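You operate a simulated robot arm through the tools that you are given. There is no shell and no other tool. Be economical: measure what you need, move in short steps, check, and stop when the job is done.

You are at the controls of a simulated two-armed robot. One attempt, no reset.

TASK
Put two of the blue cartons from the top of the desk on the middle board of the black shelf. Take the blue gauge from the left end of the work bench and put it on the low shelf of the black rack. Take the black gauge and put it on the middle of the work bench. Put the yellow case marked "seals" from the middle of the work bench on the top of the desk and the yellow case that says "chain" on the right end of the work bench. Take the brass cap and leave it on the left end of the work bench. Press the test button two times. Hold the red nozzle on the middle of the work bench steady with one hand and flip the red loop handle the other way with the other. Turn the volt knob to 24 V. Take the hose bundle on the right end of the work bench and put it away on the back rack of the green bench. Put one of the filter boxes from the right end of the work bench on the fourth board from the bottom of the black shelf. The order is free. Set down upright: blue carton, yellow case, brass cap, filter box.

Only the result counts: the job must be done as asked and must still hold three seconds after the hand-in. Knocking over, shifting, dropping, spilling or breaking anything else fails it. A push-on lid holds only when it is set on centred and level and pressed home; a screw cap is set on level and turned clockwise until tight.

THE ROBOT
Two 7-joint arms with fingered hands on one trunk, on a base that drives. Base frame: it is fixed to the floor where the robot stands at the start and does not move with it; the origin is under the middle of the robot, x ahead of it, y to its left, z up; the surface under the hand at the start is at about z = 0.74. Units: m, rad, N and s.
The left shoulder is at the start at [0.03, 0.119, 1.019], the right one opposite. With the tool pointing down near the work surface each hand reaches from about 0.3 to 0.76 m from the robot's upright axis, wherever it stands, measured 20 degrees to its own side. Places, roughly: back rack of the green bench (76x17 cm) [-12.64, 2.02, 0.8]; black gauge [-3.5, 2.5, 1]; blue carton [0.5, -0.25, 0.75]; blue gauge [-3.5, 2.5, 1]; brass cap (9x9x10 cm) [-2.2, 2.3, 0.9]; filter box [-1, 2.5, 1]; fourth board of the black shelf [2.3, -0.9, 1.4]; hose bundle [-0.75, 2.25, 1]; left end of the work bench [-3.3, 2.5, 0.9]; low shelf of the black rack [-6.7, -1.1, 0.8]; middle board of the black shelf [2.3, -0.9, 1]; middle of the work bench [-2.3, 2.5, 0.9]; red loop handle [-1.9, 2.5, 0.9]; red nozzle [-2, 2.5, 1]; right end of the work bench [-1.2, 2.5, 0.9]; test button [-2.1, 2.4, 0.9]; top of the desk [0.6, -0.2, 0.7]; volt knob [-1.1, 2.5, 0.9]; yellow case [-2.5, 2.25, 1]. Payload 3.8 kg a hand.
Tool frame (each hand has its own): the origin (TCP) lies between the finger pads and is the grasp point; the fingertips stand 0.025 m ahead of it; z points along the fingers, y is the line along which they close. Largest opening 0.088 m; the body of the gripper starts 0.029 m behind the TCP. The gripper is a hand of 4 fingers: y runs from the thumb to the fingers, the wrist lies at [-0.013, -0.106, -0.174] in the tool frame, and closing takes about 1.5 s.
Orientation is told as [roll, pitch, yaw] about the base's x, y, z axes, in that order, counted from this pose: with the fingers straight down and the wrist toward the robot, the tool's x, y and z point along [0, 1, 0], [1, 0, 0] and [0, 0, -1] of the base frame.

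THE INTERFACE
- The arms move only by the tool step_arm. It takes "left_deltas", "right_deltas" or both (then of equal length, played together; a hand with none holds still); each is a list of rows, each a list of 6 numbers: the shift along the tool's x, y, z in m, then the turn, a rotation vector about the tool's x, y, z in rad. In form: [[x, y, z, rx, ry, rz], ...]. A call has 1 to 10 rows; each row shifts and turns the commanded pose from where the row before left it, along the tool's axes as they then stand. "left_hand" and "right_hand" are, for a hand that has rows, the closure in counts, from 0 (fully open) to 255 (shut), set as the call begins (left out, the last holds). A row lasts 0.2 s, in which the tool goes at most 0.05 m and 0.15 rad; a call with a longer step from one row to the next is refused whole, and so is a gripper value outside its range. A pose out of reach is approached as far as the arm can. The call stops where the force on the tool passes 40 N (or 10 N more than at its start, if that is more) or the arm is blocked; 0.2 s more then pass. Each finger travels about 0.153 m/s and halts on what it meets, pressing with about 24 N; the grip force reading is that of the motor and also rises with nothing between the fingers. The clock runs only during rows and for 0.2 s after the last one: add rows that do not move to give the fingers time. The reply holds the time, the measured pose of the TCP, the force on the tool along the base axes, the opening and the grip force, in the units named above and with some noise, with the torque about the TCP (base axes, N m) and any sound that the robot's microphone picked up, and new pictures: "show" is both (left out), scene, wrist or none (wrist: the cameras of the hands that moved).
- Cameras (640 x 400 px; columns grow to the right, rows downward): "scene" is now at [0.0559, 0.0138, 1.5649]; the picture's right is [0.15, -0.99, 0.00], its down [-0.75, -0.12, -0.65] and it looks along [0.64, 0.10, -0.76] (base axes); focal length 255 px, centre (320, 200). "left" rides on the left gripper at [-0.064, -0.083, -0.098] in its tool frame; the picture's right is [-0.62, -0.37, 0.69], its down [0.71, -0.63, 0.30] and it looks along [0.32, 0.68, 0.65] (tool axes); focal length 265 px, centre (320, 200). "right" rides on the right gripper at [0.064, -0.083, -0.098] in its tool frame; the picture's right is [-0.62, 0.37, -0.69], its down [-0.71, -0.63, 0.30] and it looks along [-0.32, 0.68, 0.65] (tool axes); focal length 265 px, centre (320, 200). There is no depth. A picture from a camera that has moved, and an enlarged one, comes with that camera's place and axes in the base frame and with its lens.
- lift_body(by): slides the trunk up (or, below 0, down) by that many m; the arms and the scene camera ride with it, the base frame stays. It gives what a move gives, with no picture.
- base_move(legs): drives the robot by 1 to 6 legs, each [ahead, left, turn to the left] in m, m and rad, along the robot's own axes; the way and the turn of a leg run together, so that a leg with both is an arc; at most 1.5 m and 3.142 rad a leg. The arms and the cameras ride along, it lands a little off, and it stops where it bumps. It gives what a move gives, and a new picture of the scene camera.
- grasp_type(shape, hand): the hand has 4 fingers and takes this shape, open, in about a second: jaw (thumb against the fingers, like two jaws); tri (thumb and two fingers); tip (a fingertip pinch); poke (one finger out to press); point (the index stretched); flat (the hand flat); cup (the hand cupped); fist (a fist). The gripper value then closes the fingers along that shape, each until it touches; the sizes above hold for jaw. It gives what a move gives, with no picture.
- aim_head(pan, tilt): turns the head with the scene camera to pan (to the left, within 2.094 rad either way) and tilt (down, from -0.506 to 1.204), counted from straight ahead of the robot. It gives what a move gives, and a new picture of the scene camera.
- enlarge(camera, box): a new picture of the part [left, top, right, bottom] of that camera's present view, enlarged. The clock stands still meanwhile.
- finish_job(): hands the job in; it is judged then, once.

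Go step by step. Nothing tells you exact positions but the pictures and the camera data: compare them with the known pose of the tool, close in by small moves and look again before you grip or let go. The budget is 535 turns and 360 pictures, counting those below and the enlarged ones. Unless the task says otherwise, let go and move clear before handing in.

The tools are called as name(argument=value, ...) on one line, values as JSON. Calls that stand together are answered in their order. step_arm: Moves the arms, as the interface text tells. Its arguments: {"type":"object","properties":{"left_deltas":{"type":"array"},"left_hand":{"type":"number"},"right_deltas":{"type":"array"},"right_hand":{"type":"number"},"show":{"type":"string","enum":["both","scene","wrist","none"]}},"required":[]} The other tools are called the same way: lift_body (by) slides the trunk up or down; grasp_type (shape, hand) gives the hand a shape; base_move (legs) drives the base; aim_head (pan, tilt) turns the head that bears the scene camera; enlarge (camera, box) takes an enlarged picture of a part of a camera's view; finish_job () hands the job in.

At the start:

```text
time: 0.0
left_position: [0.5153, 0.2765, 1.0185]
left_tcp_rot: [0.001, -0.001, 0.001]
left_wrist_force: [0.2, 1.0, -0.5]
left_torque: [-0.01, 0.02, 0.01]
left_width: 0.0877
left_grasp_force: 0.1
left_shape: jaw
right_position: [0.524, -0.2322, 1.0355]
right_tcp_rot: [0.001, -0.001, -0.001]
right_wrist_force: [-0.4, 0.3, -0.5]
right_torque: [0.04, 0.01, 0.01]
right_width: 0.0875
right_grasp_force: 0.0
right_shape: jaw
trunk travel left (down, up): [-0.175, 0.415]
robot x, y, heading: [-0.0027, -0.001, 0.001]
head pan, tilt: [0.154, 0.864]
```

scene: 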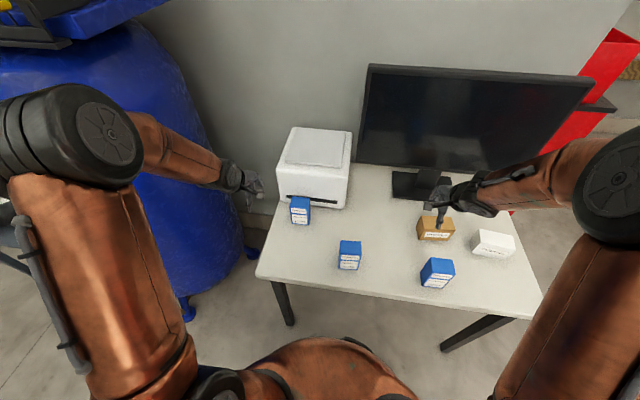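
right: 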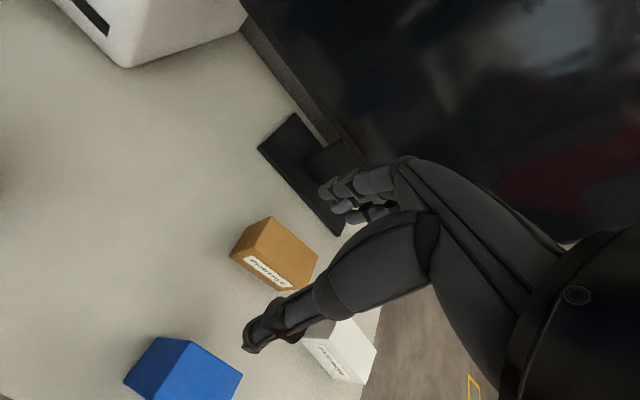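
left: 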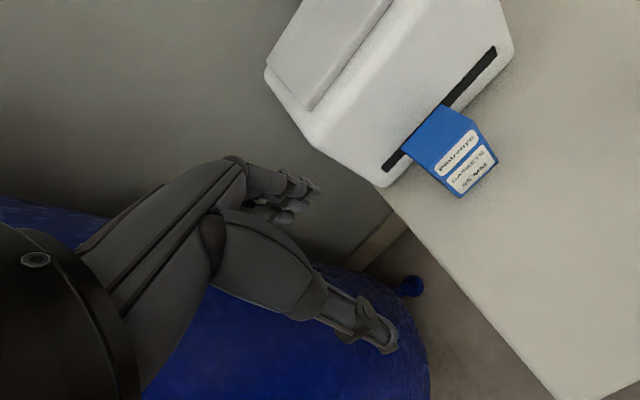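

I see three blue cartons on the desk, beside a printer, a brown box and a white box. I'll look closer to measure the cartons before gripping one with each hand.

enlarge(camera="scene", box=[260, 170, 540, 345])

aim_head(pan=-0.5, tilt=0.25)

```text
2.29 times, centred on (400, 258) of scene
camera zoom: at [0.0559, 0.0138, 1.5649], right [0.15, -0.99, 0.0], down [-0.75, -0.12, -0.65], along [0.64, 0.1, -0.76], focal length 582 px, centre (137, 69)
```

zoom: 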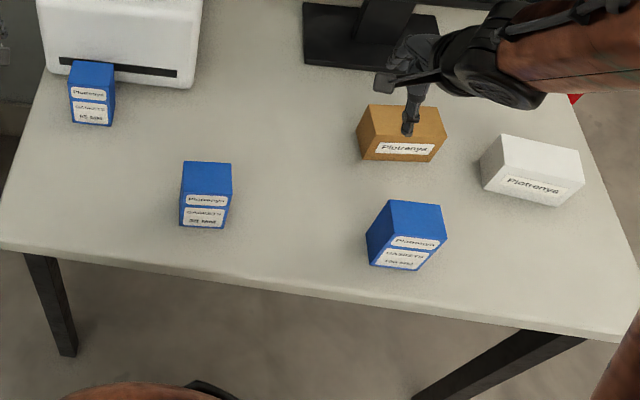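

```text
time: 1.0
left_position: [0.5155, 0.2767, 1.0189]
left_tcp_rot: [0.0, -0.001, 0.0]
left_wrist_force: [0.0, -0.3, 0.0]
left_torque: [0.0, -0.04, 0.02]
left_width: 0.0875
left_grasp_force: 0.0
left_shape: jaw
right_position: [0.525, -0.2329, 1.0375]
right_tcp_rot: [0.001, 0.0, -0.001]
right_wrist_force: [0.0, 0.1, 0.2]
right_torque: [0.01, -0.01, 0.0]
right_width: 0.0878
right_grasp_force: 0.1
right_shape: jaw
trunk travel left (down, up): [-0.175, 0.415]
robot x, y, heading: [0.0002, -0.0035, 0.002]
head pan, tilt: [-0.499, 0.25]
camera scene: at [0.0614, -0.0427, 1.6191], right [-0.48, -0.88, 0.0], down [-0.22, 0.12, -0.97], along [0.85, -0.46, -0.25], focal length 255 px, centre (320, 200)
```

scene: 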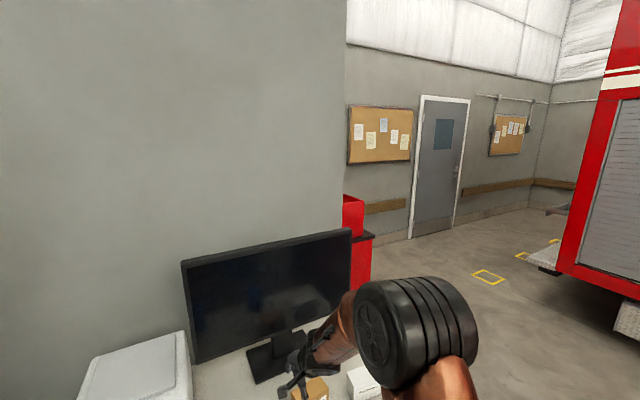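

The shelf lies beyond the wall to the right. I estimate cartons at about (0.478,-0.023) and (0.461,-0.303), each 5×7×10 cm; I'll bring both hands over them.

step_arm(left_deltas=[[-0.043, -0.0054, 0.01, 0, 0, -0.008], [-0.043, -0.0054, 0.01, 0, 0, -0.008], [-0.043, -0.0054, 0.01, 0, 0, -0.008], [-0.043, -0.0054, 0.01, 0, 0, -0.008], [-0.043, -0.0054, 0.01, 0, 0, -0.008], [-0.043, -0.0054, 0.01, 0, 0, -0.008], [-0.043, -0.0054, 0.01, 0, 0, -0.008], [0, 0, 0, 0, 0, 0]], right_deltas=[[-0.01, -0.0091, 0.012, 0, 0, -0.008], [-0.01, -0.0091, 0.012, 0, 0, -0.008], [-0.01, -0.0091, 0.012, 0, 0, -0.008], [-0.01, -0.0091, 0.012, 0, 0, -0.008], [-0.01, -0.0091, 0.012, 0, 0, -0.008], [-0.01, -0.0091, 0.012, 0, 0, -0.008], [-0.01, -0.0091, 0.012, 0, 0, -0.008], [0, 0, 0, 0, 0, 0]], left_hand=0, right_hand=0, show="wrist")

aim_head(pan=-0.2, tilt=0.9)

```text
time: 2.8
left_position: [0.4852, -0.0219, 0.9505]
left_tcp_rot: [-0.002, 0.0, 0.057]
left_wrist_force: [-0.4, 0.2, -0.2]
left_torque: [-0.03, -0.01, 0.0]
left_width: 0.0876
left_grasp_force: 0.1
left_shape: jaw
right_position: [0.4625, -0.3035, 0.9521]
right_tcp_rot: [0.0, 0.001, 0.058]
right_wrist_force: [-0.1, -0.5, -0.2]
right_torque: [0.0, 0.0, -0.01]
right_width: 0.0878
right_grasp_force: 0.1
right_shape: jaw
trunk travel left (down, up): [-0.175, 0.415]
robot x, y, heading: [0.0023, -0.0012, 0.006]
head pan, tilt: [-0.499, 0.25]
camera right: at [0.3749, -0.2453, 1.05], right [0.4, -0.6, 0.69], down [-0.59, -0.75, -0.3], along [0.7, -0.29, -0.65], focal length 265 px, centre (320, 200)
camera left: at [0.4045, -0.0934, 1.0492], right [-0.33, -0.64, -0.69], down [-0.67, 0.68, -0.31], along [0.66, 0.36, -0.65], focal length 265 px, centre (320, 200)
```

right: 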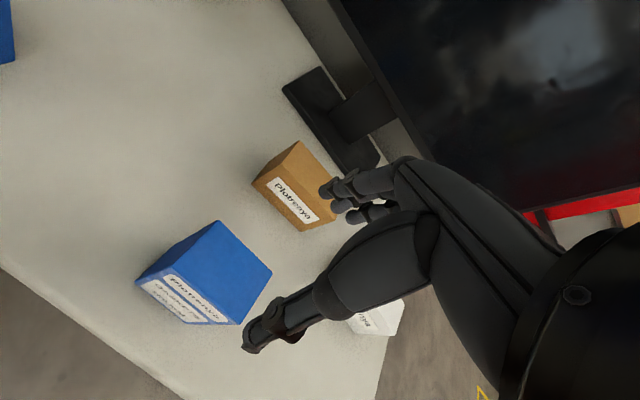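
left: 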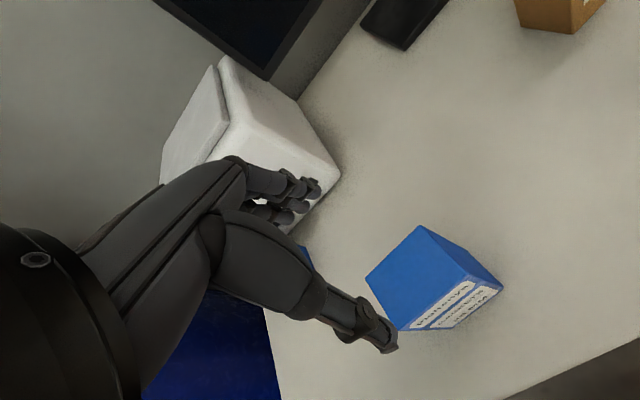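

```text
time: 3.9
left_position: [0.4844, -0.0247, 0.9501]
left_tcp_rot: [-0.001, 0.001, 0.056]
left_wrist_force: [0.1, -0.4, -0.4]
left_torque: [0.01, 0.01, 0.0]
left_width: 0.0873
left_grasp_force: 0.0
left_shape: jaw
right_position: [0.4625, -0.3054, 0.9528]
right_tcp_rot: [0.0, -0.001, 0.055]
right_wrist_force: [0.0, -0.6, 0.7]
right_torque: [-0.02, 0.0, 0.0]
right_width: 0.0875
right_grasp_force: 0.1
right_shape: jaw
trunk travel left (down, up): [-0.175, 0.415]
robot x, y, heading: [0.0018, -0.0012, -0.001]
head pan, tilt: [-0.201, 0.901]
camera scene: at [0.0534, -0.0135, 1.5622], right [-0.2, -0.98, 0.0], down [-0.77, 0.16, -0.62], along [0.61, -0.12, -0.78], focal length 255 px, centre (320, 200)
```

scene: 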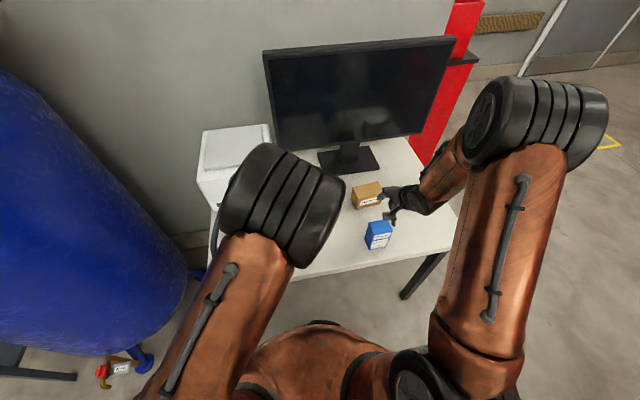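

Wrist views agree with my estimates. I'll descend both hands to z≈0.82 around the cartons.

step_arm(left_deltas=[[0, -0.006, 0.03, 0, 0, 0], [0, 0, 0.035, 0, 0, 0], [0, 0, 0.035, 0, 0, 0], [0, 0, 0.03, 0, 0, 0], [0, 0, 0, 0, 0, 0]], right_deltas=[[0.002, 0, 0.03, 0, 0, 0], [0, 0, 0.035, 0, 0, 0], [0, 0, 0.035, 0, 0, 0], [0, 0, 0.03, 0, 0, 0], [0, 0, 0, 0, 0, 0]], show="wrist")

```text
time: 5.1
left_position: [0.477, -0.0262, 0.8185]
left_tcp_rot: [0.0, -0.001, 0.056]
left_wrist_force: [1.1, 0.4, 2.3]
left_torque: [-0.02, -0.02, -0.01]
left_width: 0.0879
left_grasp_force: 0.0
left_shape: jaw
right_position: [0.4629, -0.3028, 0.8212]
right_tcp_rot: [0.0, 0.0, 0.056]
right_wrist_force: [0.2, -0.1, 0.7]
right_torque: [0.0, -0.01, 0.02]
right_width: 0.088
right_grasp_force: 0.1
right_shape: jaw
trunk travel left (down, up): [-0.175, 0.415]
robot x, y, heading: [-0.001, -0.0015, 0.002]
head pan, tilt: [-0.201, 0.901]
camera right: at [0.3754, -0.2443, 0.919], right [0.4, -0.6, 0.69], down [-0.59, -0.75, -0.3], along [0.7, -0.29, -0.65], focal length 265 px, centre (320, 200)
camera left: at [0.3972, -0.0951, 0.9175], right [-0.33, -0.64, -0.69], down [-0.67, 0.68, -0.31], along [0.67, 0.36, -0.65], focal length 265 px, centre (320, 200)
```

right: 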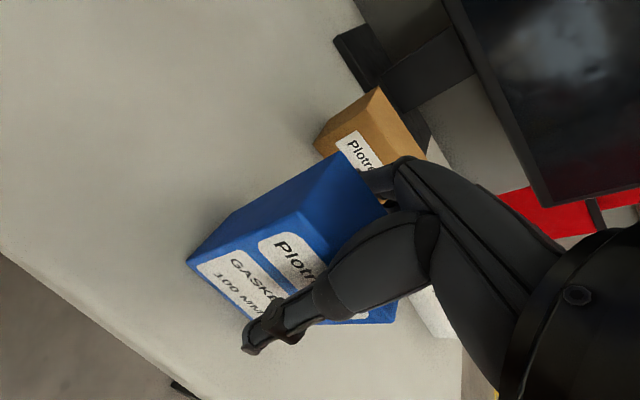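
left: 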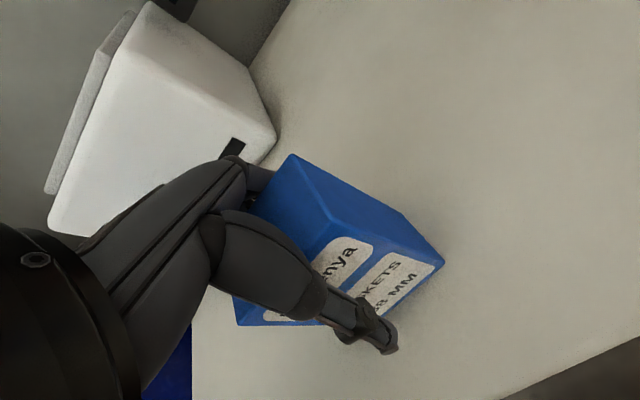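

Both cartons are between the fingers. Closing both hands.

step_arm(left_deltas=[[0, 0, 0, 0, 0, 0], [0, 0, 0, 0, 0, 0], [0, 0, 0, 0, 0, 0], [0, 0, 0, 0, 0, 0], [0, 0, 0, 0, 0, 0], [0, 0, 0, 0, 0, 0], [0, 0, 0, 0, 0, 0], [0, 0, 0, 0, 0, 0]], right_deltas=[[0, 0, 0, 0, 0, 0], [0, 0, 0, 0, 0, 0], [0, 0, 0, 0, 0, 0], [0, 0, 0, 0, 0, 0], [0, 0, 0, 0, 0, 0], [0, 0, 0, 0, 0, 0], [0, 0, 0, 0, 0, 0], [0, 0, 0, 0, 0, 0]], left_hand=255, right_hand=255, show="none")

step_arm(left_deltas=[[0, 0, -0.03, 0, 0, 0], [0, 0, -0.04, 0, 0, 0], [0, 0, -0.04, 0, 0, 0], [0, 0, -0.04, 0, 0, 0], [0, 0, -0.04, 0, 0, 0], [0, 0, -0.02, 0, 0, 0]], right_deltas=[[0, 0, -0.03, 0, 0, 0], [0, 0, -0.04, 0, 0, 0], [0, 0, -0.04, 0, 0, 0], [0, 0, -0.04, 0, 0, 0], [0, 0, -0.04, 0, 0, 0], [0, 0, -0.02, 0, 0, 0]], show="wrist")

```text
time: 6.9
left_position: [0.478, -0.0259, 0.8199]
left_tcp_rot: [0.0, 0.0, 0.057]
left_wrist_force: [3.4, -0.3, 3.8]
left_torque: [0.16, -0.29, -0.11]
left_width: 0.0424
left_grasp_force: 24.0
left_shape: jaw
right_position: [0.4625, -0.3027, 0.8224]
right_tcp_rot: [0.001, -0.001, 0.056]
right_wrist_force: [3.6, -0.1, 8.3]
right_torque: [0.0, -0.43, -0.02]
right_width: 0.0579
right_grasp_force: 24.2
right_shape: jaw
trunk travel left (down, up): [-0.175, 0.415]
robot x, y, heading: [-0.0, 0.001, 0.002]
head pan, tilt: [-0.201, 0.901]
```

```text
time: 8.3
left_position: [0.4785, -0.0262, 1.0296]
left_tcp_rot: [0.001, 0.002, 0.054]
left_wrist_force: [0.1, 0.4, -0.7]
left_torque: [0.01, 0.02, -0.02]
left_width: 0.042
left_grasp_force: 24.2
left_shape: jaw
right_position: [0.4633, -0.3036, 1.0314]
right_tcp_rot: [-0.001, 0.002, 0.057]
right_wrist_force: [-1.0, -0.3, -1.2]
right_torque: [0.0, -0.01, 0.0]
right_width: 0.0573
right_grasp_force: 24.1
right_shape: jaw
trunk travel left (down, up): [-0.175, 0.415]
robot x, y, heading: [0.0011, -0.0007, 0.001]
head pan, tilt: [-0.201, 0.901]
camera right: at [0.3762, -0.2447, 1.1289], right [0.4, -0.6, 0.69], down [-0.59, -0.75, -0.3], along [0.7, -0.28, -0.65], focal length 265 px, centre (320, 200)
camera left: at [0.3976, -0.0954, 1.1282], right [-0.33, -0.64, -0.69], down [-0.67, 0.68, -0.3], along [0.66, 0.36, -0.65], focal length 265 px, centre (320, 200)
```

right: 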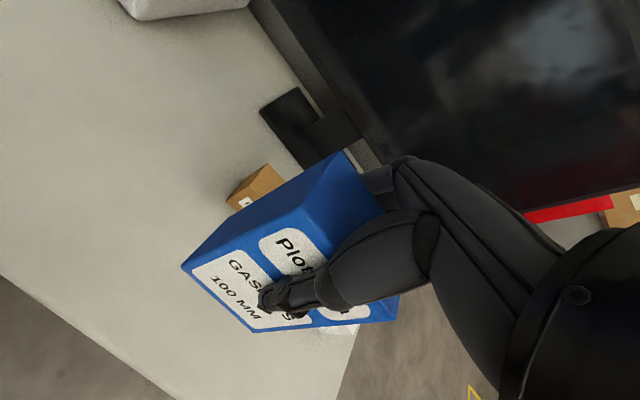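
left: 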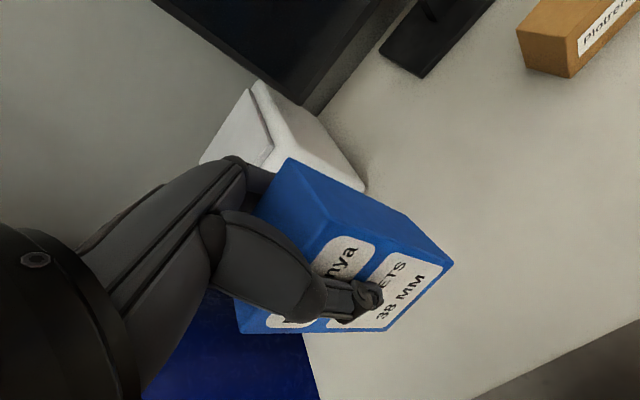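

Both cartons are held. Before driving I look to the right for obstacles and for the shelf.

aim_head(pan=-1.2, tilt=0.35)

aim_head(pan=-2.09, tilt=0.4)

```text
time: 9.5
left_position: [0.4801, -0.0262, 1.0286]
left_tcp_rot: [0.001, 0.0, 0.057]
left_wrist_force: [-0.4, 0.0, -1.6]
left_torque: [-0.03, -0.01, -0.02]
left_width: 0.042
left_grasp_force: 24.1
left_shape: jaw
right_position: [0.4638, -0.3034, 1.0299]
right_tcp_rot: [0.0, 0.0, 0.055]
right_wrist_force: [-0.6, 0.5, -2.6]
right_torque: [0.04, 0.0, 0.02]
right_width: 0.0571
right_grasp_force: 23.8
right_shape: jaw
trunk travel left (down, up): [-0.175, 0.415]
robot x, y, heading: [0.0011, 0.001, -0.004]
head pan, tilt: [-1.201, 0.351]
camera scene: at [0.0133, -0.0852, 1.6096], right [-0.93, -0.36, 0.0], down [-0.13, 0.32, -0.94], along [0.34, -0.88, -0.34], focal length 255 px, centre (320, 200)
```

scene: 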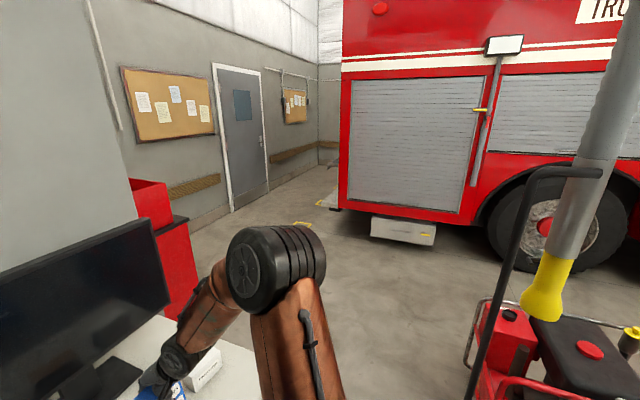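

```text
time: 10.7
left_position: [0.479, -0.0258, 1.0286]
left_tcp_rot: [-0.001, 0.001, 0.055]
left_wrist_force: [0.3, -0.7, -1.0]
left_torque: [0.05, -0.01, -0.02]
left_width: 0.0417
left_grasp_force: 24.2
left_shape: jaw
right_position: [0.4638, -0.3033, 1.0302]
right_tcp_rot: [0.001, 0.0, 0.057]
right_wrist_force: [0.7, 0.8, -2.1]
right_torque: [0.02, -0.01, -0.01]
right_width: 0.0572
right_grasp_force: 23.8
right_shape: jaw
trunk travel left (down, up): [-0.175, 0.415]
robot x, y, heading: [0.0014, 0.0032, 0.003]
head pan, tilt: [-2.089, 0.4]
camera scene: at [-0.0663, -0.079, 1.6052], right [-0.87, 0.49, 0.0], down [0.19, 0.34, -0.92], along [-0.46, -0.8, -0.39], focal length 255 px, centre (320, 200)
```

scene: 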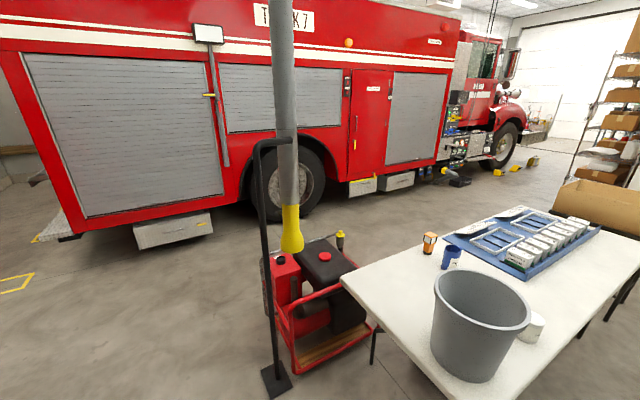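

There is a generator with a pole at about (-0.35,-1.07) and a table behind me. I'll strafe right along the desk with a slight forward bias, clear of the pole, then look for the shelf.

base_move(legs=[[0.03, -0.5, 0], [0.05, -0.7, 0]])

aim_head(pan=0.2, tilt=0.3)

```text
time: 17.2
left_position: [0.554, -1.2393, 1.0295]
left_tcp_rot: [0.0, 0.0, 0.046]
left_wrist_force: [-0.3, -0.8, -1.3]
left_torque: [-0.01, -0.02, 0.0]
left_width: 0.042
left_grasp_force: 23.7
left_shape: jaw
right_position: [0.5349, -1.5183, 1.0308]
right_tcp_rot: [0.001, 0.0, 0.047]
right_wrist_force: [-0.2, 0.0, -2.0]
right_torque: [0.01, -0.02, 0.01]
right_width: 0.0573
right_grasp_force: 24.3
right_shape: jaw
trunk travel left (down, up): [-0.175, 0.415]
robot x, y, heading: [0.0716, -1.2068, -0.011]
head pan, tilt: [-2.089, 0.4]
camera scene: at [0.0082, -1.2877, 1.6051], right [-0.86, 0.5, 0.0], down [0.2, 0.34, -0.92], along [-0.47, -0.8, -0.39], focal length 255 px, centre (320, 200)
```

scene: 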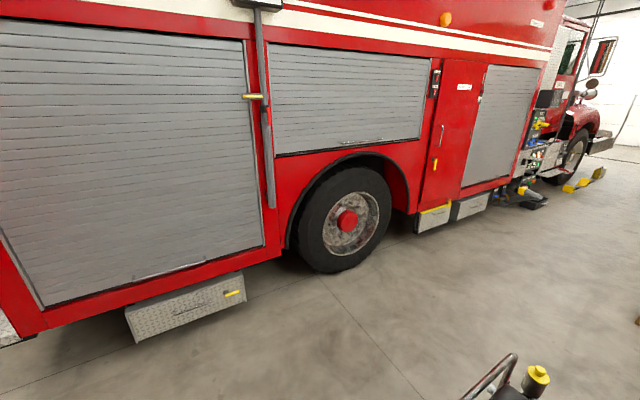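

```text
time: 19.3
left_position: [0.5535, -1.2397, 1.0295]
left_tcp_rot: [0.0, 0.0, 0.045]
left_wrist_force: [-0.1, 0.4, -0.5]
left_torque: [0.02, 0.0, -0.01]
left_width: 0.0414
left_grasp_force: 24.2
left_shape: jaw
right_position: [0.535, -1.5169, 1.031]
right_tcp_rot: [0.0, 0.001, 0.045]
right_wrist_force: [0.5, 0.0, -1.5]
right_torque: [-0.02, -0.01, 0.02]
right_width: 0.0574
right_grasp_force: 23.7
right_shape: jaw
trunk travel left (down, up): [-0.175, 0.415]
robot x, y, heading: [0.0754, -1.2101, -0.015]
head pan, tilt: [0.201, 0.3]
camera scene: at [0.1466, -1.1894, 1.6144], right [0.19, -0.98, 0.0], down [-0.29, -0.06, -0.96], along [0.94, 0.18, -0.3], focal length 255 px, centre (320, 200)
```

scene: 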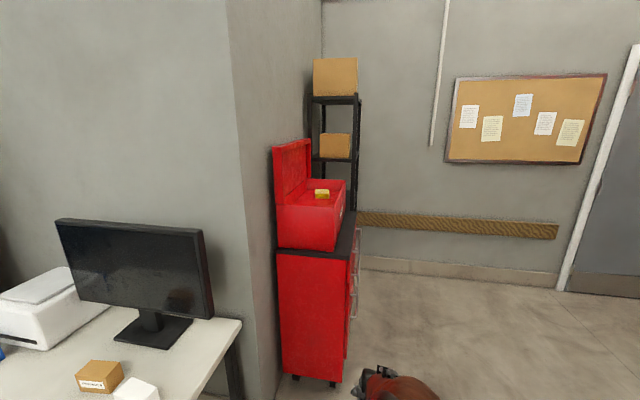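

The black shelf stands in the corner past the red tool chest, facing -y. I'll drive past the chest and turn left to face it.

base_move(legs=[[0, -0.65, 0], [1.2, 0, 0], [0.95, 0, 0], [0, 0, 1.57]])

aim_head(pan=0.0, tilt=0.45)

```text
time: 36.7
left_position: [2.18, -1.4104, 1.0292]
left_tcp_rot: [0.0, 0.0, 1.623]
left_wrist_force: [0.1, -0.6, -0.2]
left_torque: [-0.02, -0.03, 0.02]
left_width: 0.0414
left_grasp_force: 24.3
left_shape: jaw
right_position: [2.4573, -1.4268, 1.0317]
right_tcp_rot: [0.001, 0.0, 1.624]
right_wrist_force: [-0.1, 0.0, -1.9]
right_torque: [-0.01, 0.01, 0.0]
right_width: 0.0559
right_grasp_force: 23.8
right_shape: jaw
trunk travel left (down, up): [-0.175, 0.415]
robot x, y, heading: [2.1506, -1.8911, 1.56]
head pan, tilt: [0.201, 0.3]
camera scene: at [2.132, -1.8155, 1.6144], right [0.98, 0.2, 0.0], down [0.06, -0.29, -0.96], along [-0.19, 0.94, -0.3], focal length 255 px, centre (320, 200)
```

scene: 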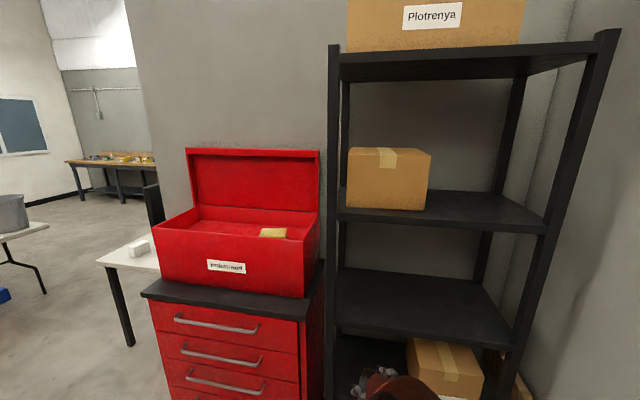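

```text
time: 37.5
left_position: [2.1793, -1.4115, 1.0289]
left_tcp_rot: [0.0, -0.001, 1.624]
left_wrist_force: [-0.5, -0.6, -0.7]
left_torque: [0.0, 0.01, 0.01]
left_width: 0.0417
left_grasp_force: 24.7
left_shape: jaw
right_position: [2.4569, -1.4277, 1.03]
right_tcp_rot: [-0.001, 0.0, 1.622]
right_wrist_force: [0.8, 0.0, -1.2]
right_torque: [-0.02, 0.01, -0.01]
right_width: 0.0557
right_grasp_force: 23.7
right_shape: jaw
trunk travel left (down, up): [-0.175, 0.415]
robot x, y, heading: [2.1529, -1.8917, 1.564]
head pan, tilt: [0.0, 0.45]
camera scene: at [2.1506, -1.8152, 1.6005], right [1.0, 0.0, 0.0], down [0.0, -0.44, -0.9], along [0.0, 0.9, -0.44], focal length 255 px, centre (320, 200)
```

scene: 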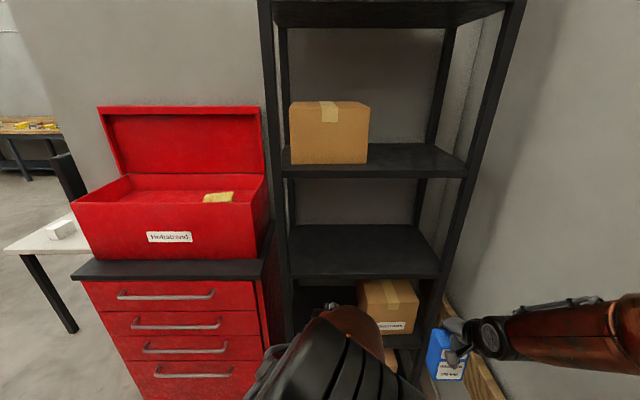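

The shelf spans x≈2.02–2.6, front at y≈-1.06, middle board near z≈0.94 with about 0.4 m of room. I'll raise the trunk, shift slightly left and drive closer.

lift_body(by=0.07)

base_move(legs=[[0, 0.09, 0], [0.27, 0, 0]])

```text
time: 38.5
left_position: [2.1799, -1.4098, 1.0985]
left_tcp_rot: [0.0, -0.001, 1.622]
left_wrist_force: [-0.6, -0.4, -1.0]
left_torque: [-0.03, 0.0, -0.03]
left_width: 0.0413
left_grasp_force: 24.2
left_shape: jaw
right_position: [2.4569, -1.428, 1.1001]
right_tcp_rot: [0.001, -0.001, 1.623]
right_wrist_force: [-0.1, 1.0, -1.8]
right_torque: [0.0, 0.0, 0.01]
right_width: 0.0558
right_grasp_force: 24.5
right_shape: jaw
trunk travel left (down, up): [-0.245, 0.345]
robot x, y, heading: [2.1499, -1.8884, 1.568]
head pan, tilt: [0.0, 0.45]
```

```text
time: 41.1
left_position: [2.0886, -1.1436, 1.0974]
left_tcp_rot: [-0.001, 0.004, 1.624]
left_wrist_force: [-0.4, 0.4, -1.0]
left_torque: [0.03, -0.01, 0.02]
left_width: 0.0413
left_grasp_force: 23.7
left_shape: jaw
right_position: [2.366, -1.1603, 1.1005]
right_tcp_rot: [0.001, 0.002, 1.624]
right_wrist_force: [-1.0, 0.2, -2.3]
right_torque: [-0.01, 0.01, 0.0]
right_width: 0.0557
right_grasp_force: 24.0
right_shape: jaw
trunk travel left (down, up): [-0.245, 0.345]
robot x, y, heading: [2.0627, -1.6257, 1.565]
head pan, tilt: [0.0, 0.45]
camera scene: at [2.0616, -1.5477, 1.6704], right [1.0, 0.0, 0.0], down [0.0, -0.44, -0.9], along [0.0, 0.9, -0.44], focal length 255 px, centre (320, 200)
```

scene: 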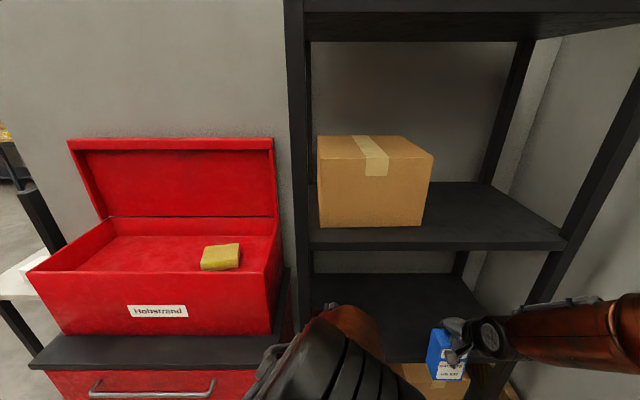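

Refined: board front y≈-1.09, middle board z≈0.95, inner left post x≈2.05. I'll align laterally, lower a little, then push in to y≈-1.0.

step_arm(left_deltas=[[-0.046, 0, 0.01, 0, 0, 0.018], [-0.046, 0, 0.01, 0, 0, 0.018], [0, 0, 0.01, 0, 0, 0.018], [0, 0, 0, 0, 0, 0]], right_deltas=[[-0.027, 0, 0.01, 0, 0, 0.018], [-0.027, 0, 0.01, 0, 0, 0.018], [0, 0, 0.01, 0, 0, 0.018], [0, 0, 0, 0, 0, 0]], show="none")

aim_head(pan=-0.3, tilt=0.75)

```text
time: 42.1
left_position: [2.182, -1.1428, 1.0697]
left_tcp_rot: [0.002, 0.0, 1.571]
left_wrist_force: [0.0, -0.3, -1.8]
left_torque: [0.04, 0.01, -0.02]
left_width: 0.0412
left_grasp_force: 25.0
left_shape: jaw
right_position: [2.4231, -1.1577, 1.0711]
right_tcp_rot: [0.001, 0.002, 1.571]
right_wrist_force: [-0.5, -0.1, -1.9]
right_torque: [0.02, 0.02, 0.01]
right_width: 0.0557
right_grasp_force: 23.9
right_shape: jaw
trunk travel left (down, up): [-0.245, 0.345]
robot x, y, heading: [2.0615, -1.621, 1.569]
head pan, tilt: [0.0, 0.45]
```

```text
time: 42.9
left_position: [2.1816, -1.1411, 1.0704]
left_tcp_rot: [0.0, -0.001, 1.571]
left_wrist_force: [0.5, 1.1, -1.3]
left_torque: [0.05, -0.01, 0.01]
left_width: 0.0414
left_grasp_force: 23.7
left_shape: jaw
right_position: [2.421, -1.1576, 1.0721]
right_tcp_rot: [-0.001, 0.0, 1.571]
right_wrist_force: [0.5, -0.6, -1.7]
right_torque: [-0.02, 0.0, -0.03]
right_width: 0.0559
right_grasp_force: 24.3
right_shape: jaw
trunk travel left (down, up): [-0.245, 0.345]
robot x, y, heading: [2.0654, -1.6206, 1.567]
head pan, tilt: [-0.3, 0.75]
camera scene: at [2.0861, -1.5617, 1.6441], right [0.95, -0.3, 0.0], down [-0.2, -0.65, -0.73], along [0.22, 0.7, -0.68], focal length 255 px, centre (320, 200)
```

scene: 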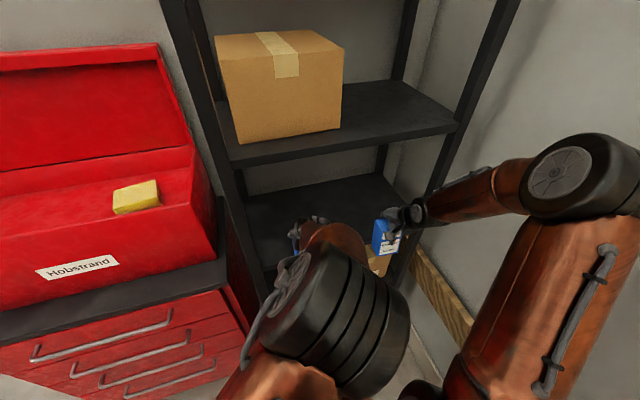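

The right forearm will pass near the right post, so I push the right carton in gently first to y≈-1.02.

step_arm(right_deltas=[[0.01, 0.03, 0, 0, 0, 0], [0.01, 0.03, 0, 0, 0, 0], [0, 0.03, 0, 0, 0, 0], [0, 0.025, 0, 0, 0, 0], [0, 0.02, 0, 0, 0, 0], [0, 0, 0, 0, 0, 0]], left_deltas=[[0, 0.025, 0, 0, 0, 0], [0, 0.025, 0, 0, 0, 0], [0, 0.025, 0, 0, 0, 0], [0, 0.025, 0, 0, 0, 0], [0, 0.02, 0, 0, 0, 0], [0, 0, 0, 0, 0, 0]], show="both")

```text
time: 44.3
left_position: [2.1797, -1.021, 1.0701]
left_tcp_rot: [0.0, 0.0, 1.572]
left_wrist_force: [-0.1, -1.1, -0.8]
left_torque: [0.02, -0.02, 0.02]
left_width: 0.0412
left_grasp_force: 23.9
left_shape: jaw
right_position: [2.3996, -1.0234, 1.0718]
right_tcp_rot: [0.001, 0.0, 1.57]
right_wrist_force: [1.0, 0.1, -2.1]
right_torque: [0.0, 0.01, -0.05]
right_width: 0.0556
right_grasp_force: 24.1
right_shape: jaw
trunk travel left (down, up): [-0.245, 0.345]
robot x, y, heading: [2.0606, -1.6254, 1.567]
head pan, tilt: [-0.3, 0.75]
camera scene: at [2.0862, -1.5624, 1.6441], right [0.95, -0.3, 0.0], down [-0.2, -0.65, -0.73], along [0.22, 0.7, -0.68], focal length 255 px, centre (320, 200)
camera right: at [2.336, -1.1086, 1.1687], right [0.62, 0.37, 0.69], down [0.71, -0.63, -0.3], along [0.32, 0.68, -0.65], focal length 265 px, centre (320, 200)
camera left: at [2.2441, -1.1045, 1.1679], right [0.62, -0.37, -0.69], down [-0.71, -0.63, -0.3], along [-0.33, 0.68, -0.65], focal length 265 px, centre (320, 200)
```

scene: 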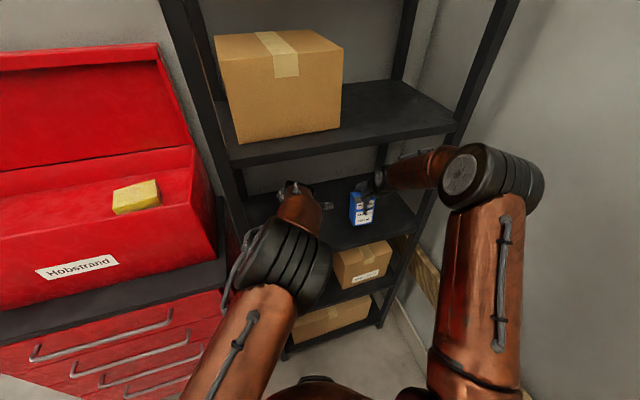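
right: 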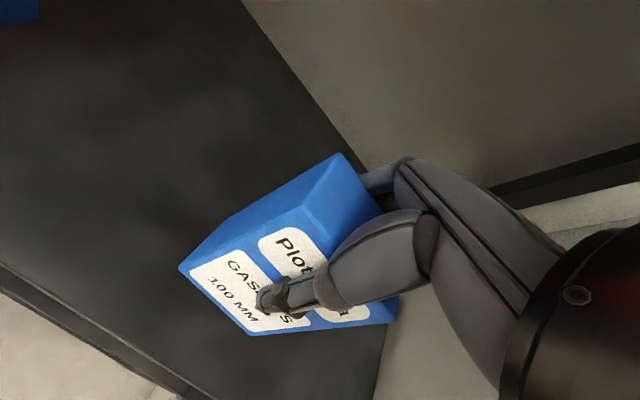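
left: 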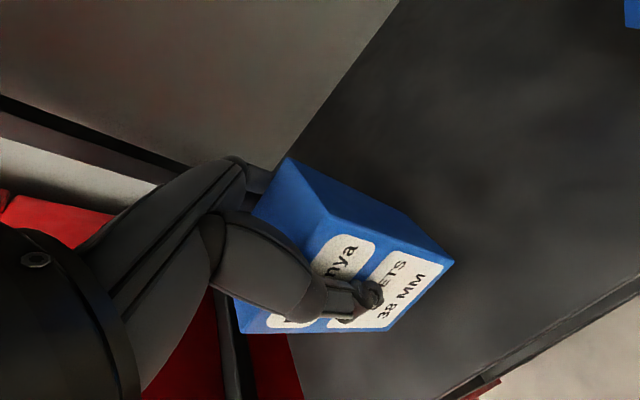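

Both cartons are above the board, about 5 cm inside its front edge. Lowering gently until they touch.

step_arm(right_deltas=[[0, 0, 0.01, 0, 0, 0], [0, 0, 0.01, 0, 0, 0], [0, 0, 0, 0, 0, 0]], left_deltas=[[0, 0, 0.01, 0, 0, 0], [0, 0, 0.01, 0, 0, 0], [0, 0, 0, 0, 0, 0]], show="none")

step_arm(right_deltas=[[0, 0, 0.005, 0, 0, 0], [0, 0, 0.005, 0, 0, 0], [0, 0, 0, 0, 0, 0]], left_deltas=[[0, 0, 0.005, 0, 0, 0], [0, 0, 0.005, 0, 0, 0], [0, 0, 0, 0, 0, 0]], show="wrist")

```text
time: 45.1
left_position: [2.1795, -1.0205, 1.0499]
left_tcp_rot: [0.001, 0.0, 1.57]
left_wrist_force: [-0.4, -0.5, -2.0]
left_torque: [-0.01, 0.04, 0.01]
left_width: 0.0413
left_grasp_force: 24.3
left_shape: jaw
right_position: [2.4001, -1.022, 1.0514]
right_tcp_rot: [-0.001, 0.0, 1.569]
right_wrist_force: [0.2, 0.3, -2.1]
right_torque: [0.01, -0.01, -0.01]
right_width: 0.0558
right_grasp_force: 24.1
right_shape: jaw
trunk travel left (down, up): [-0.245, 0.345]
robot x, y, heading: [2.0645, -1.6249, 1.567]
head pan, tilt: [-0.3, 0.75]
```

```text
time: 45.9
left_position: [2.1811, -1.0215, 1.0382]
left_tcp_rot: [-0.001, 0.001, 1.571]
left_wrist_force: [0.1, 0.0, -1.5]
left_torque: [0.01, -0.02, 0.03]
left_width: 0.0415
left_grasp_force: 23.7
left_shape: jaw
right_position: [2.4016, -1.0241, 1.0398]
right_tcp_rot: [0.001, 0.002, 1.571]
right_wrist_force: [-0.3, 0.1, -1.6]
right_torque: [-0.02, -0.01, -0.01]
right_width: 0.0559
right_grasp_force: 24.4
right_shape: jaw
trunk travel left (down, up): [-0.245, 0.345]
robot x, y, heading: [2.0623, -1.626, 1.568]
head pan, tilt: [-0.3, 0.75]
camera right: at [2.3358, -1.1077, 1.1384], right [0.62, 0.37, 0.69], down [0.71, -0.63, -0.3], along [0.32, 0.68, -0.65], focal length 265 px, centre (320, 200)
camera left: at [2.2443, -1.1053, 1.1376], right [0.62, -0.37, -0.69], down [-0.71, -0.63, -0.3], along [-0.33, 0.68, -0.65], focal length 265 px, centre (320, 200)
```

right: 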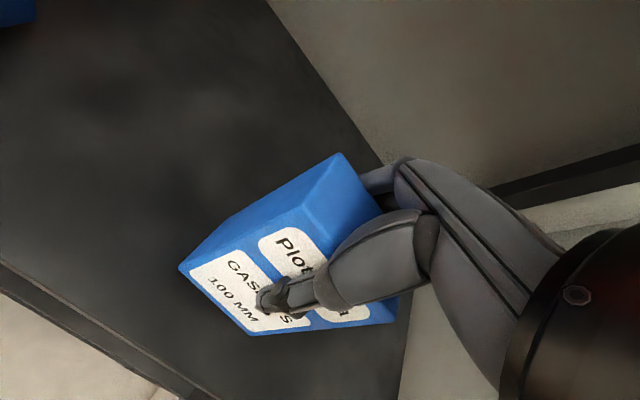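
left: 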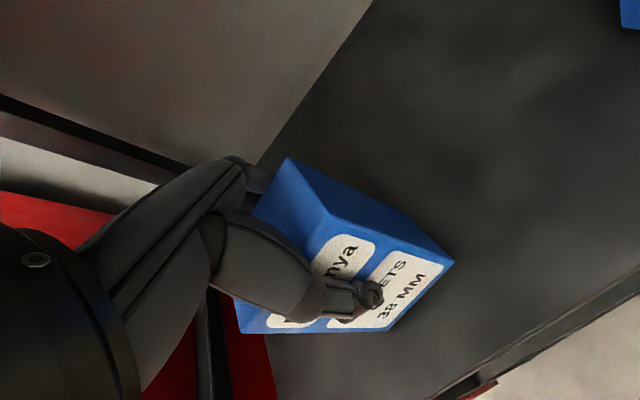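

No contact yet; continuing down in small steps.

step_arm(right_deltas=[[0, 0, 0.004, 0, 0, 0], [0, 0, 0.004, 0, 0, 0], [0, 0, 0, 0, 0, 0]], left_deltas=[[0, 0, 0.004, 0, 0, 0], [0, 0, 0.004, 0, 0, 0], [0, 0, 0, 0, 0, 0]], show="none")

step_arm(right_deltas=[[0, 0, 0.004, 0, 0, 0], [0, 0, 0.003, 0, 0, 0], [0, 0, 0, 0, 0, 0]], left_deltas=[[0, 0, 0.004, 0, 0, 0], [0, 0, 0.003, 0, 0, 0], [0, 0, 0, 0, 0, 0]], show="none")

```text
time: 46.7
left_position: [2.1813, -1.0213, 1.0308]
left_tcp_rot: [-0.001, 0.0, 1.572]
left_wrist_force: [0.2, -0.7, -1.1]
left_torque: [-0.02, -0.01, 0.03]
left_width: 0.0413
left_grasp_force: 24.2
left_shape: jaw
right_position: [2.4013, -1.0236, 1.0338]
right_tcp_rot: [0.002, -0.002, 1.571]
right_wrist_force: [-1.3, -0.9, 1.6]
right_torque: [0.03, -0.04, -0.01]
right_width: 0.0556
right_grasp_force: 23.6
right_shape: jaw
trunk travel left (down, up): [-0.245, 0.345]
robot x, y, heading: [2.0635, -1.6236, 1.573]
head pan, tilt: [-0.3, 0.75]
```

```text
time: 47.5
left_position: [2.1812, -1.0239, 1.0299]
left_tcp_rot: [-0.005, -0.009, 1.568]
left_wrist_force: [4.8, 1.6, 13.9]
left_torque: [0.41, 0.21, -0.08]
left_width: 0.0409
left_grasp_force: 24.5
left_shape: jaw
right_position: [2.401, -1.0251, 1.0329]
right_tcp_rot: [-0.001, -0.012, 1.569]
right_wrist_force: [0.9, -2.7, 32.3]
right_torque: [0.35, 0.0, 0.0]
right_width: 0.0559
right_grasp_force: 24.1
right_shape: jaw
trunk travel left (down, up): [-0.245, 0.345]
robot x, y, heading: [2.0604, -1.6196, 1.567]
head pan, tilt: [-0.3, 0.75]
```

Both cartons touch the board. I ease up a bit to relieve pressure, then open.

step_arm(right_deltas=[[0, 0, -0.006, 0, 0, 0], [0, 0, 0, 0, 0, 0]], left_deltas=[[0, 0, -0.004, 0, 0, 0], [0, 0, 0, 0, 0, 0]], show="none")

step_arm(right_deltas=[[0, 0, 0, 0, 0, 0], [0, 0, 0, 0, 0, 0], [0, 0, 0, 0, 0, 0], [0, 0, 0, 0, 0, 0], [0, 0, 0, 0, 0, 0], [0, 0, 0, 0, 0, 0], [0, 0, 0, 0, 0, 0]], left_deltas=[[0, 0, 0, 0, 0, 0], [0, 0, 0, 0, 0, 0], [0, 0, 0, 0, 0, 0], [0, 0, 0, 0, 0, 0], [0, 0, 0, 0, 0, 0], [0, 0, 0, 0, 0, 0], [0, 0, 0, 0, 0, 0]], left_hand=0, right_hand=0, show="wrist")

```text
time: 48.1
left_position: [2.1814, -1.023, 1.0302]
left_tcp_rot: [-0.002, 0.0, 1.571]
left_wrist_force: [5.3, -0.7, 12.0]
left_torque: [0.25, 0.17, -0.06]
left_width: 0.0409
left_grasp_force: 23.4
left_shape: jaw
right_position: [2.401, -1.0254, 1.0331]
right_tcp_rot: [0.001, 0.002, 1.573]
right_wrist_force: [2.4, 2.6, 15.1]
right_torque: [0.52, -0.07, -0.01]
right_width: 0.0565
right_grasp_force: 24.1
right_shape: jaw
trunk travel left (down, up): [-0.245, 0.345]
robot x, y, heading: [2.0601, -1.6214, 1.564]
head pan, tilt: [-0.3, 0.75]
```

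```text
time: 49.7
left_position: [2.1805, -1.0212, 1.0283]
left_tcp_rot: [0.0, 0.001, 1.57]
left_wrist_force: [0.2, -0.8, 1.8]
left_torque: [0.02, -0.02, 0.02]
left_width: 0.088
left_grasp_force: 0.0
left_shape: jaw
right_position: [2.3987, -1.0231, 1.032]
right_tcp_rot: [0.002, 0.0, 1.571]
right_wrist_force: [-0.8, -0.1, 0.3]
right_torque: [0.03, -0.04, 0.01]
right_width: 0.0879
right_grasp_force: 0.1
right_shape: jaw
trunk travel left (down, up): [-0.245, 0.345]
robot x, y, heading: [2.0623, -1.6225, 1.571]
head pan, tilt: [-0.3, 0.75]
camera right: at [2.3355, -1.1076, 1.1296], right [0.62, 0.37, 0.69], down [0.71, -0.63, -0.3], along [0.32, 0.68, -0.65], focal length 265 px, centre (320, 200)
camera left: at [2.244, -1.1052, 1.1269], right [0.62, -0.37, -0.69], down [-0.71, -0.63, -0.3], along [-0.33, 0.68, -0.65], focal length 265 px, centre (320, 200)
```

right: 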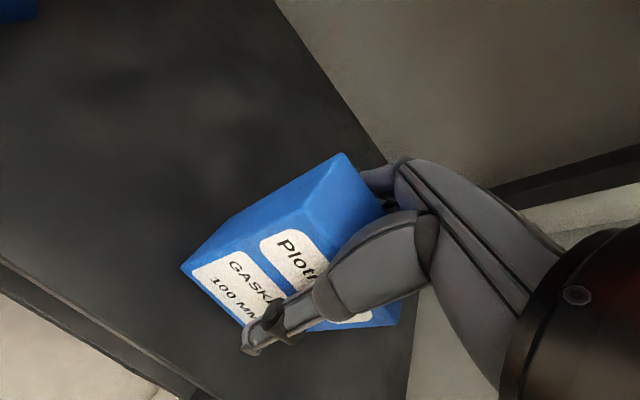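
left: 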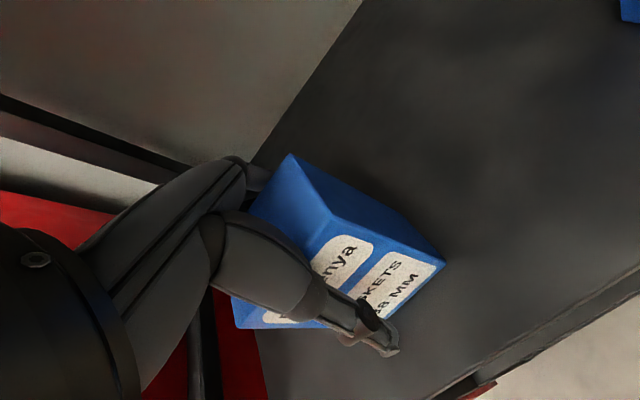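

Cartons released and standing. I rise just enough for the fingers to clear, then back out horizontally.

step_arm(right_deltas=[[0, 0, -0.02, 0, 0, 0], [0, 0, -0.025, 0, 0, 0], [0, 0, -0.02, 0, 0, 0], [0, 0, 0, 0, 0, 0]], left_deltas=[[0, 0, -0.02, 0, 0, 0], [0, 0, -0.025, 0, 0, 0], [0, 0, -0.023, 0, 0, 0], [0, 0, 0, 0, 0, 0]], show="wrist")

```text
time: 50.7
left_position: [2.1803, -1.0203, 1.0967]
left_tcp_rot: [0.001, 0.0, 1.57]
left_wrist_force: [-0.1, -0.7, -0.4]
left_torque: [-0.03, 0.01, -0.01]
left_width: 0.0877
left_grasp_force: 0.0
left_shape: jaw
right_position: [2.4012, -1.0214, 1.0974]
right_tcp_rot: [0.001, 0.002, 1.571]
right_wrist_force: [0.0, -0.4, 0.2]
right_torque: [-0.03, -0.01, -0.03]
right_width: 0.088
right_grasp_force: 0.0
right_shape: jaw
trunk travel left (down, up): [-0.245, 0.345]
robot x, y, heading: [2.0627, -1.6238, 1.572]
head pan, tilt: [-0.3, 0.75]
camera right: at [2.3359, -1.1067, 1.1946], right [0.62, 0.37, 0.69], down [0.71, -0.63, -0.3], along [0.32, 0.68, -0.65], focal length 265 px, centre (320, 200)
camera left: at [2.2439, -1.1046, 1.1946], right [0.62, -0.37, -0.69], down [-0.71, -0.63, -0.3], along [-0.33, 0.68, -0.65], focal length 265 px, centre (320, 200)
```

right: 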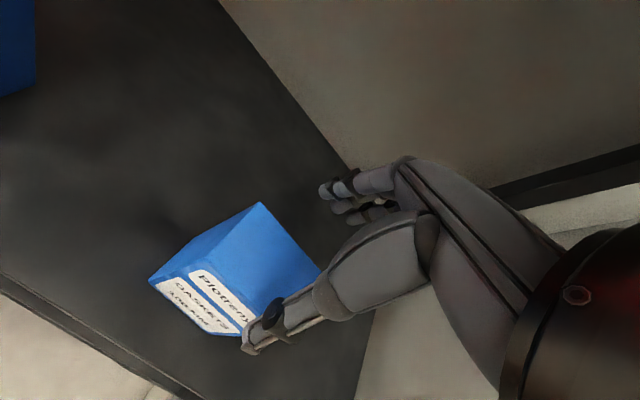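
left: 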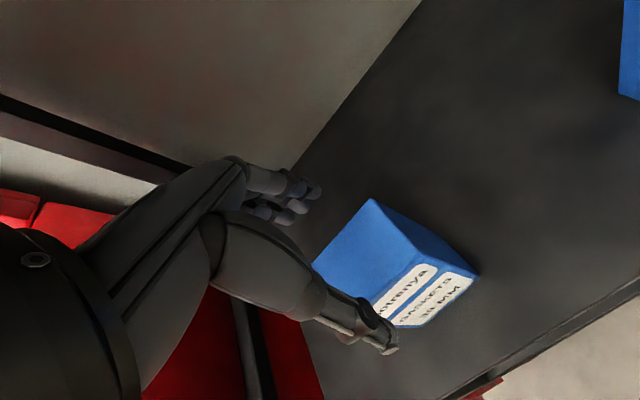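

Clear of the tops. Backing straight out.

step_arm(right_deltas=[[0, -0.01, -0.01, 0, 0, 0], [0, -0.04, 0, 0, 0, 0], [0, -0.04, 0, 0, 0, 0], [0, -0.04, 0, 0, 0, 0], [0, -0.04, 0, 0, 0, 0]], left_deltas=[[0, -0.01, -0.01, 0, 0, 0], [0, -0.04, 0, 0, 0, 0], [0, -0.04, 0, 0, 0, 0], [0, -0.04, 0, 0, 0, 0], [0, -0.04, 0, 0, 0, 0]], show="none")

base_move(legs=[[-0.25, 0, 0]])

```text
time: 51.9
left_position: [2.1806, -1.1936, 1.1075]
left_tcp_rot: [-0.001, -0.003, 1.57]
left_wrist_force: [0.4, 0.1, -0.2]
left_torque: [0.01, -0.01, 0.0]
left_width: 0.0878
left_grasp_force: 0.1
left_shape: jaw
right_position: [2.402, -1.1961, 1.11]
right_tcp_rot: [0.0, -0.001, 1.573]
right_wrist_force: [0.1, 0.3, 0.3]
right_torque: [0.02, 0.01, 0.02]
right_width: 0.0879
right_grasp_force: 0.2
right_shape: jaw
trunk travel left (down, up): [-0.245, 0.345]
robot x, y, heading: [2.0628, -1.6216, 1.568]
head pan, tilt: [-0.3, 0.75]
```

```text
time: 53.8
left_position: [2.1808, -1.4451, 1.1076]
left_tcp_rot: [0.001, -0.001, 1.569]
left_wrist_force: [0.0, 0.3, 0.6]
left_torque: [0.02, 0.03, 0.01]
left_width: 0.0879
left_grasp_force: 0.0
left_shape: jaw
right_position: [2.4028, -1.4486, 1.1081]
right_tcp_rot: [0.0, 0.0, 1.569]
right_wrist_force: [-0.2, 0.1, -0.1]
right_torque: [0.02, 0.01, -0.01]
right_width: 0.0876
right_grasp_force: 0.2
right_shape: jaw
trunk travel left (down, up): [-0.245, 0.345]
robot x, y, heading: [2.0626, -1.8797, 1.567]
head pan, tilt: [-0.3, 0.75]
camera scene: at [2.0856, -1.8175, 1.6441], right [0.95, -0.3, 0.0], down [-0.2, -0.65, -0.73], along [0.22, 0.7, -0.68], focal length 255 px, centre (320, 200)
```

scene: 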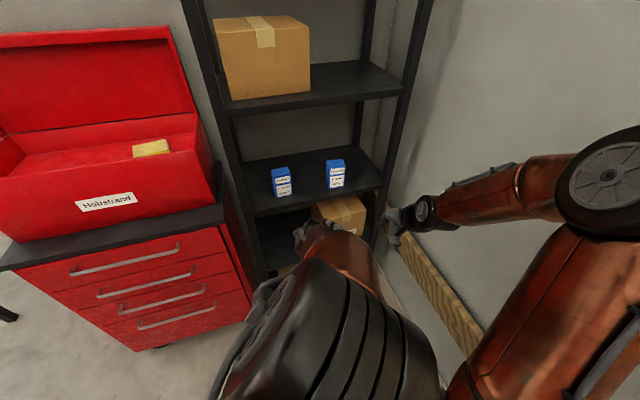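

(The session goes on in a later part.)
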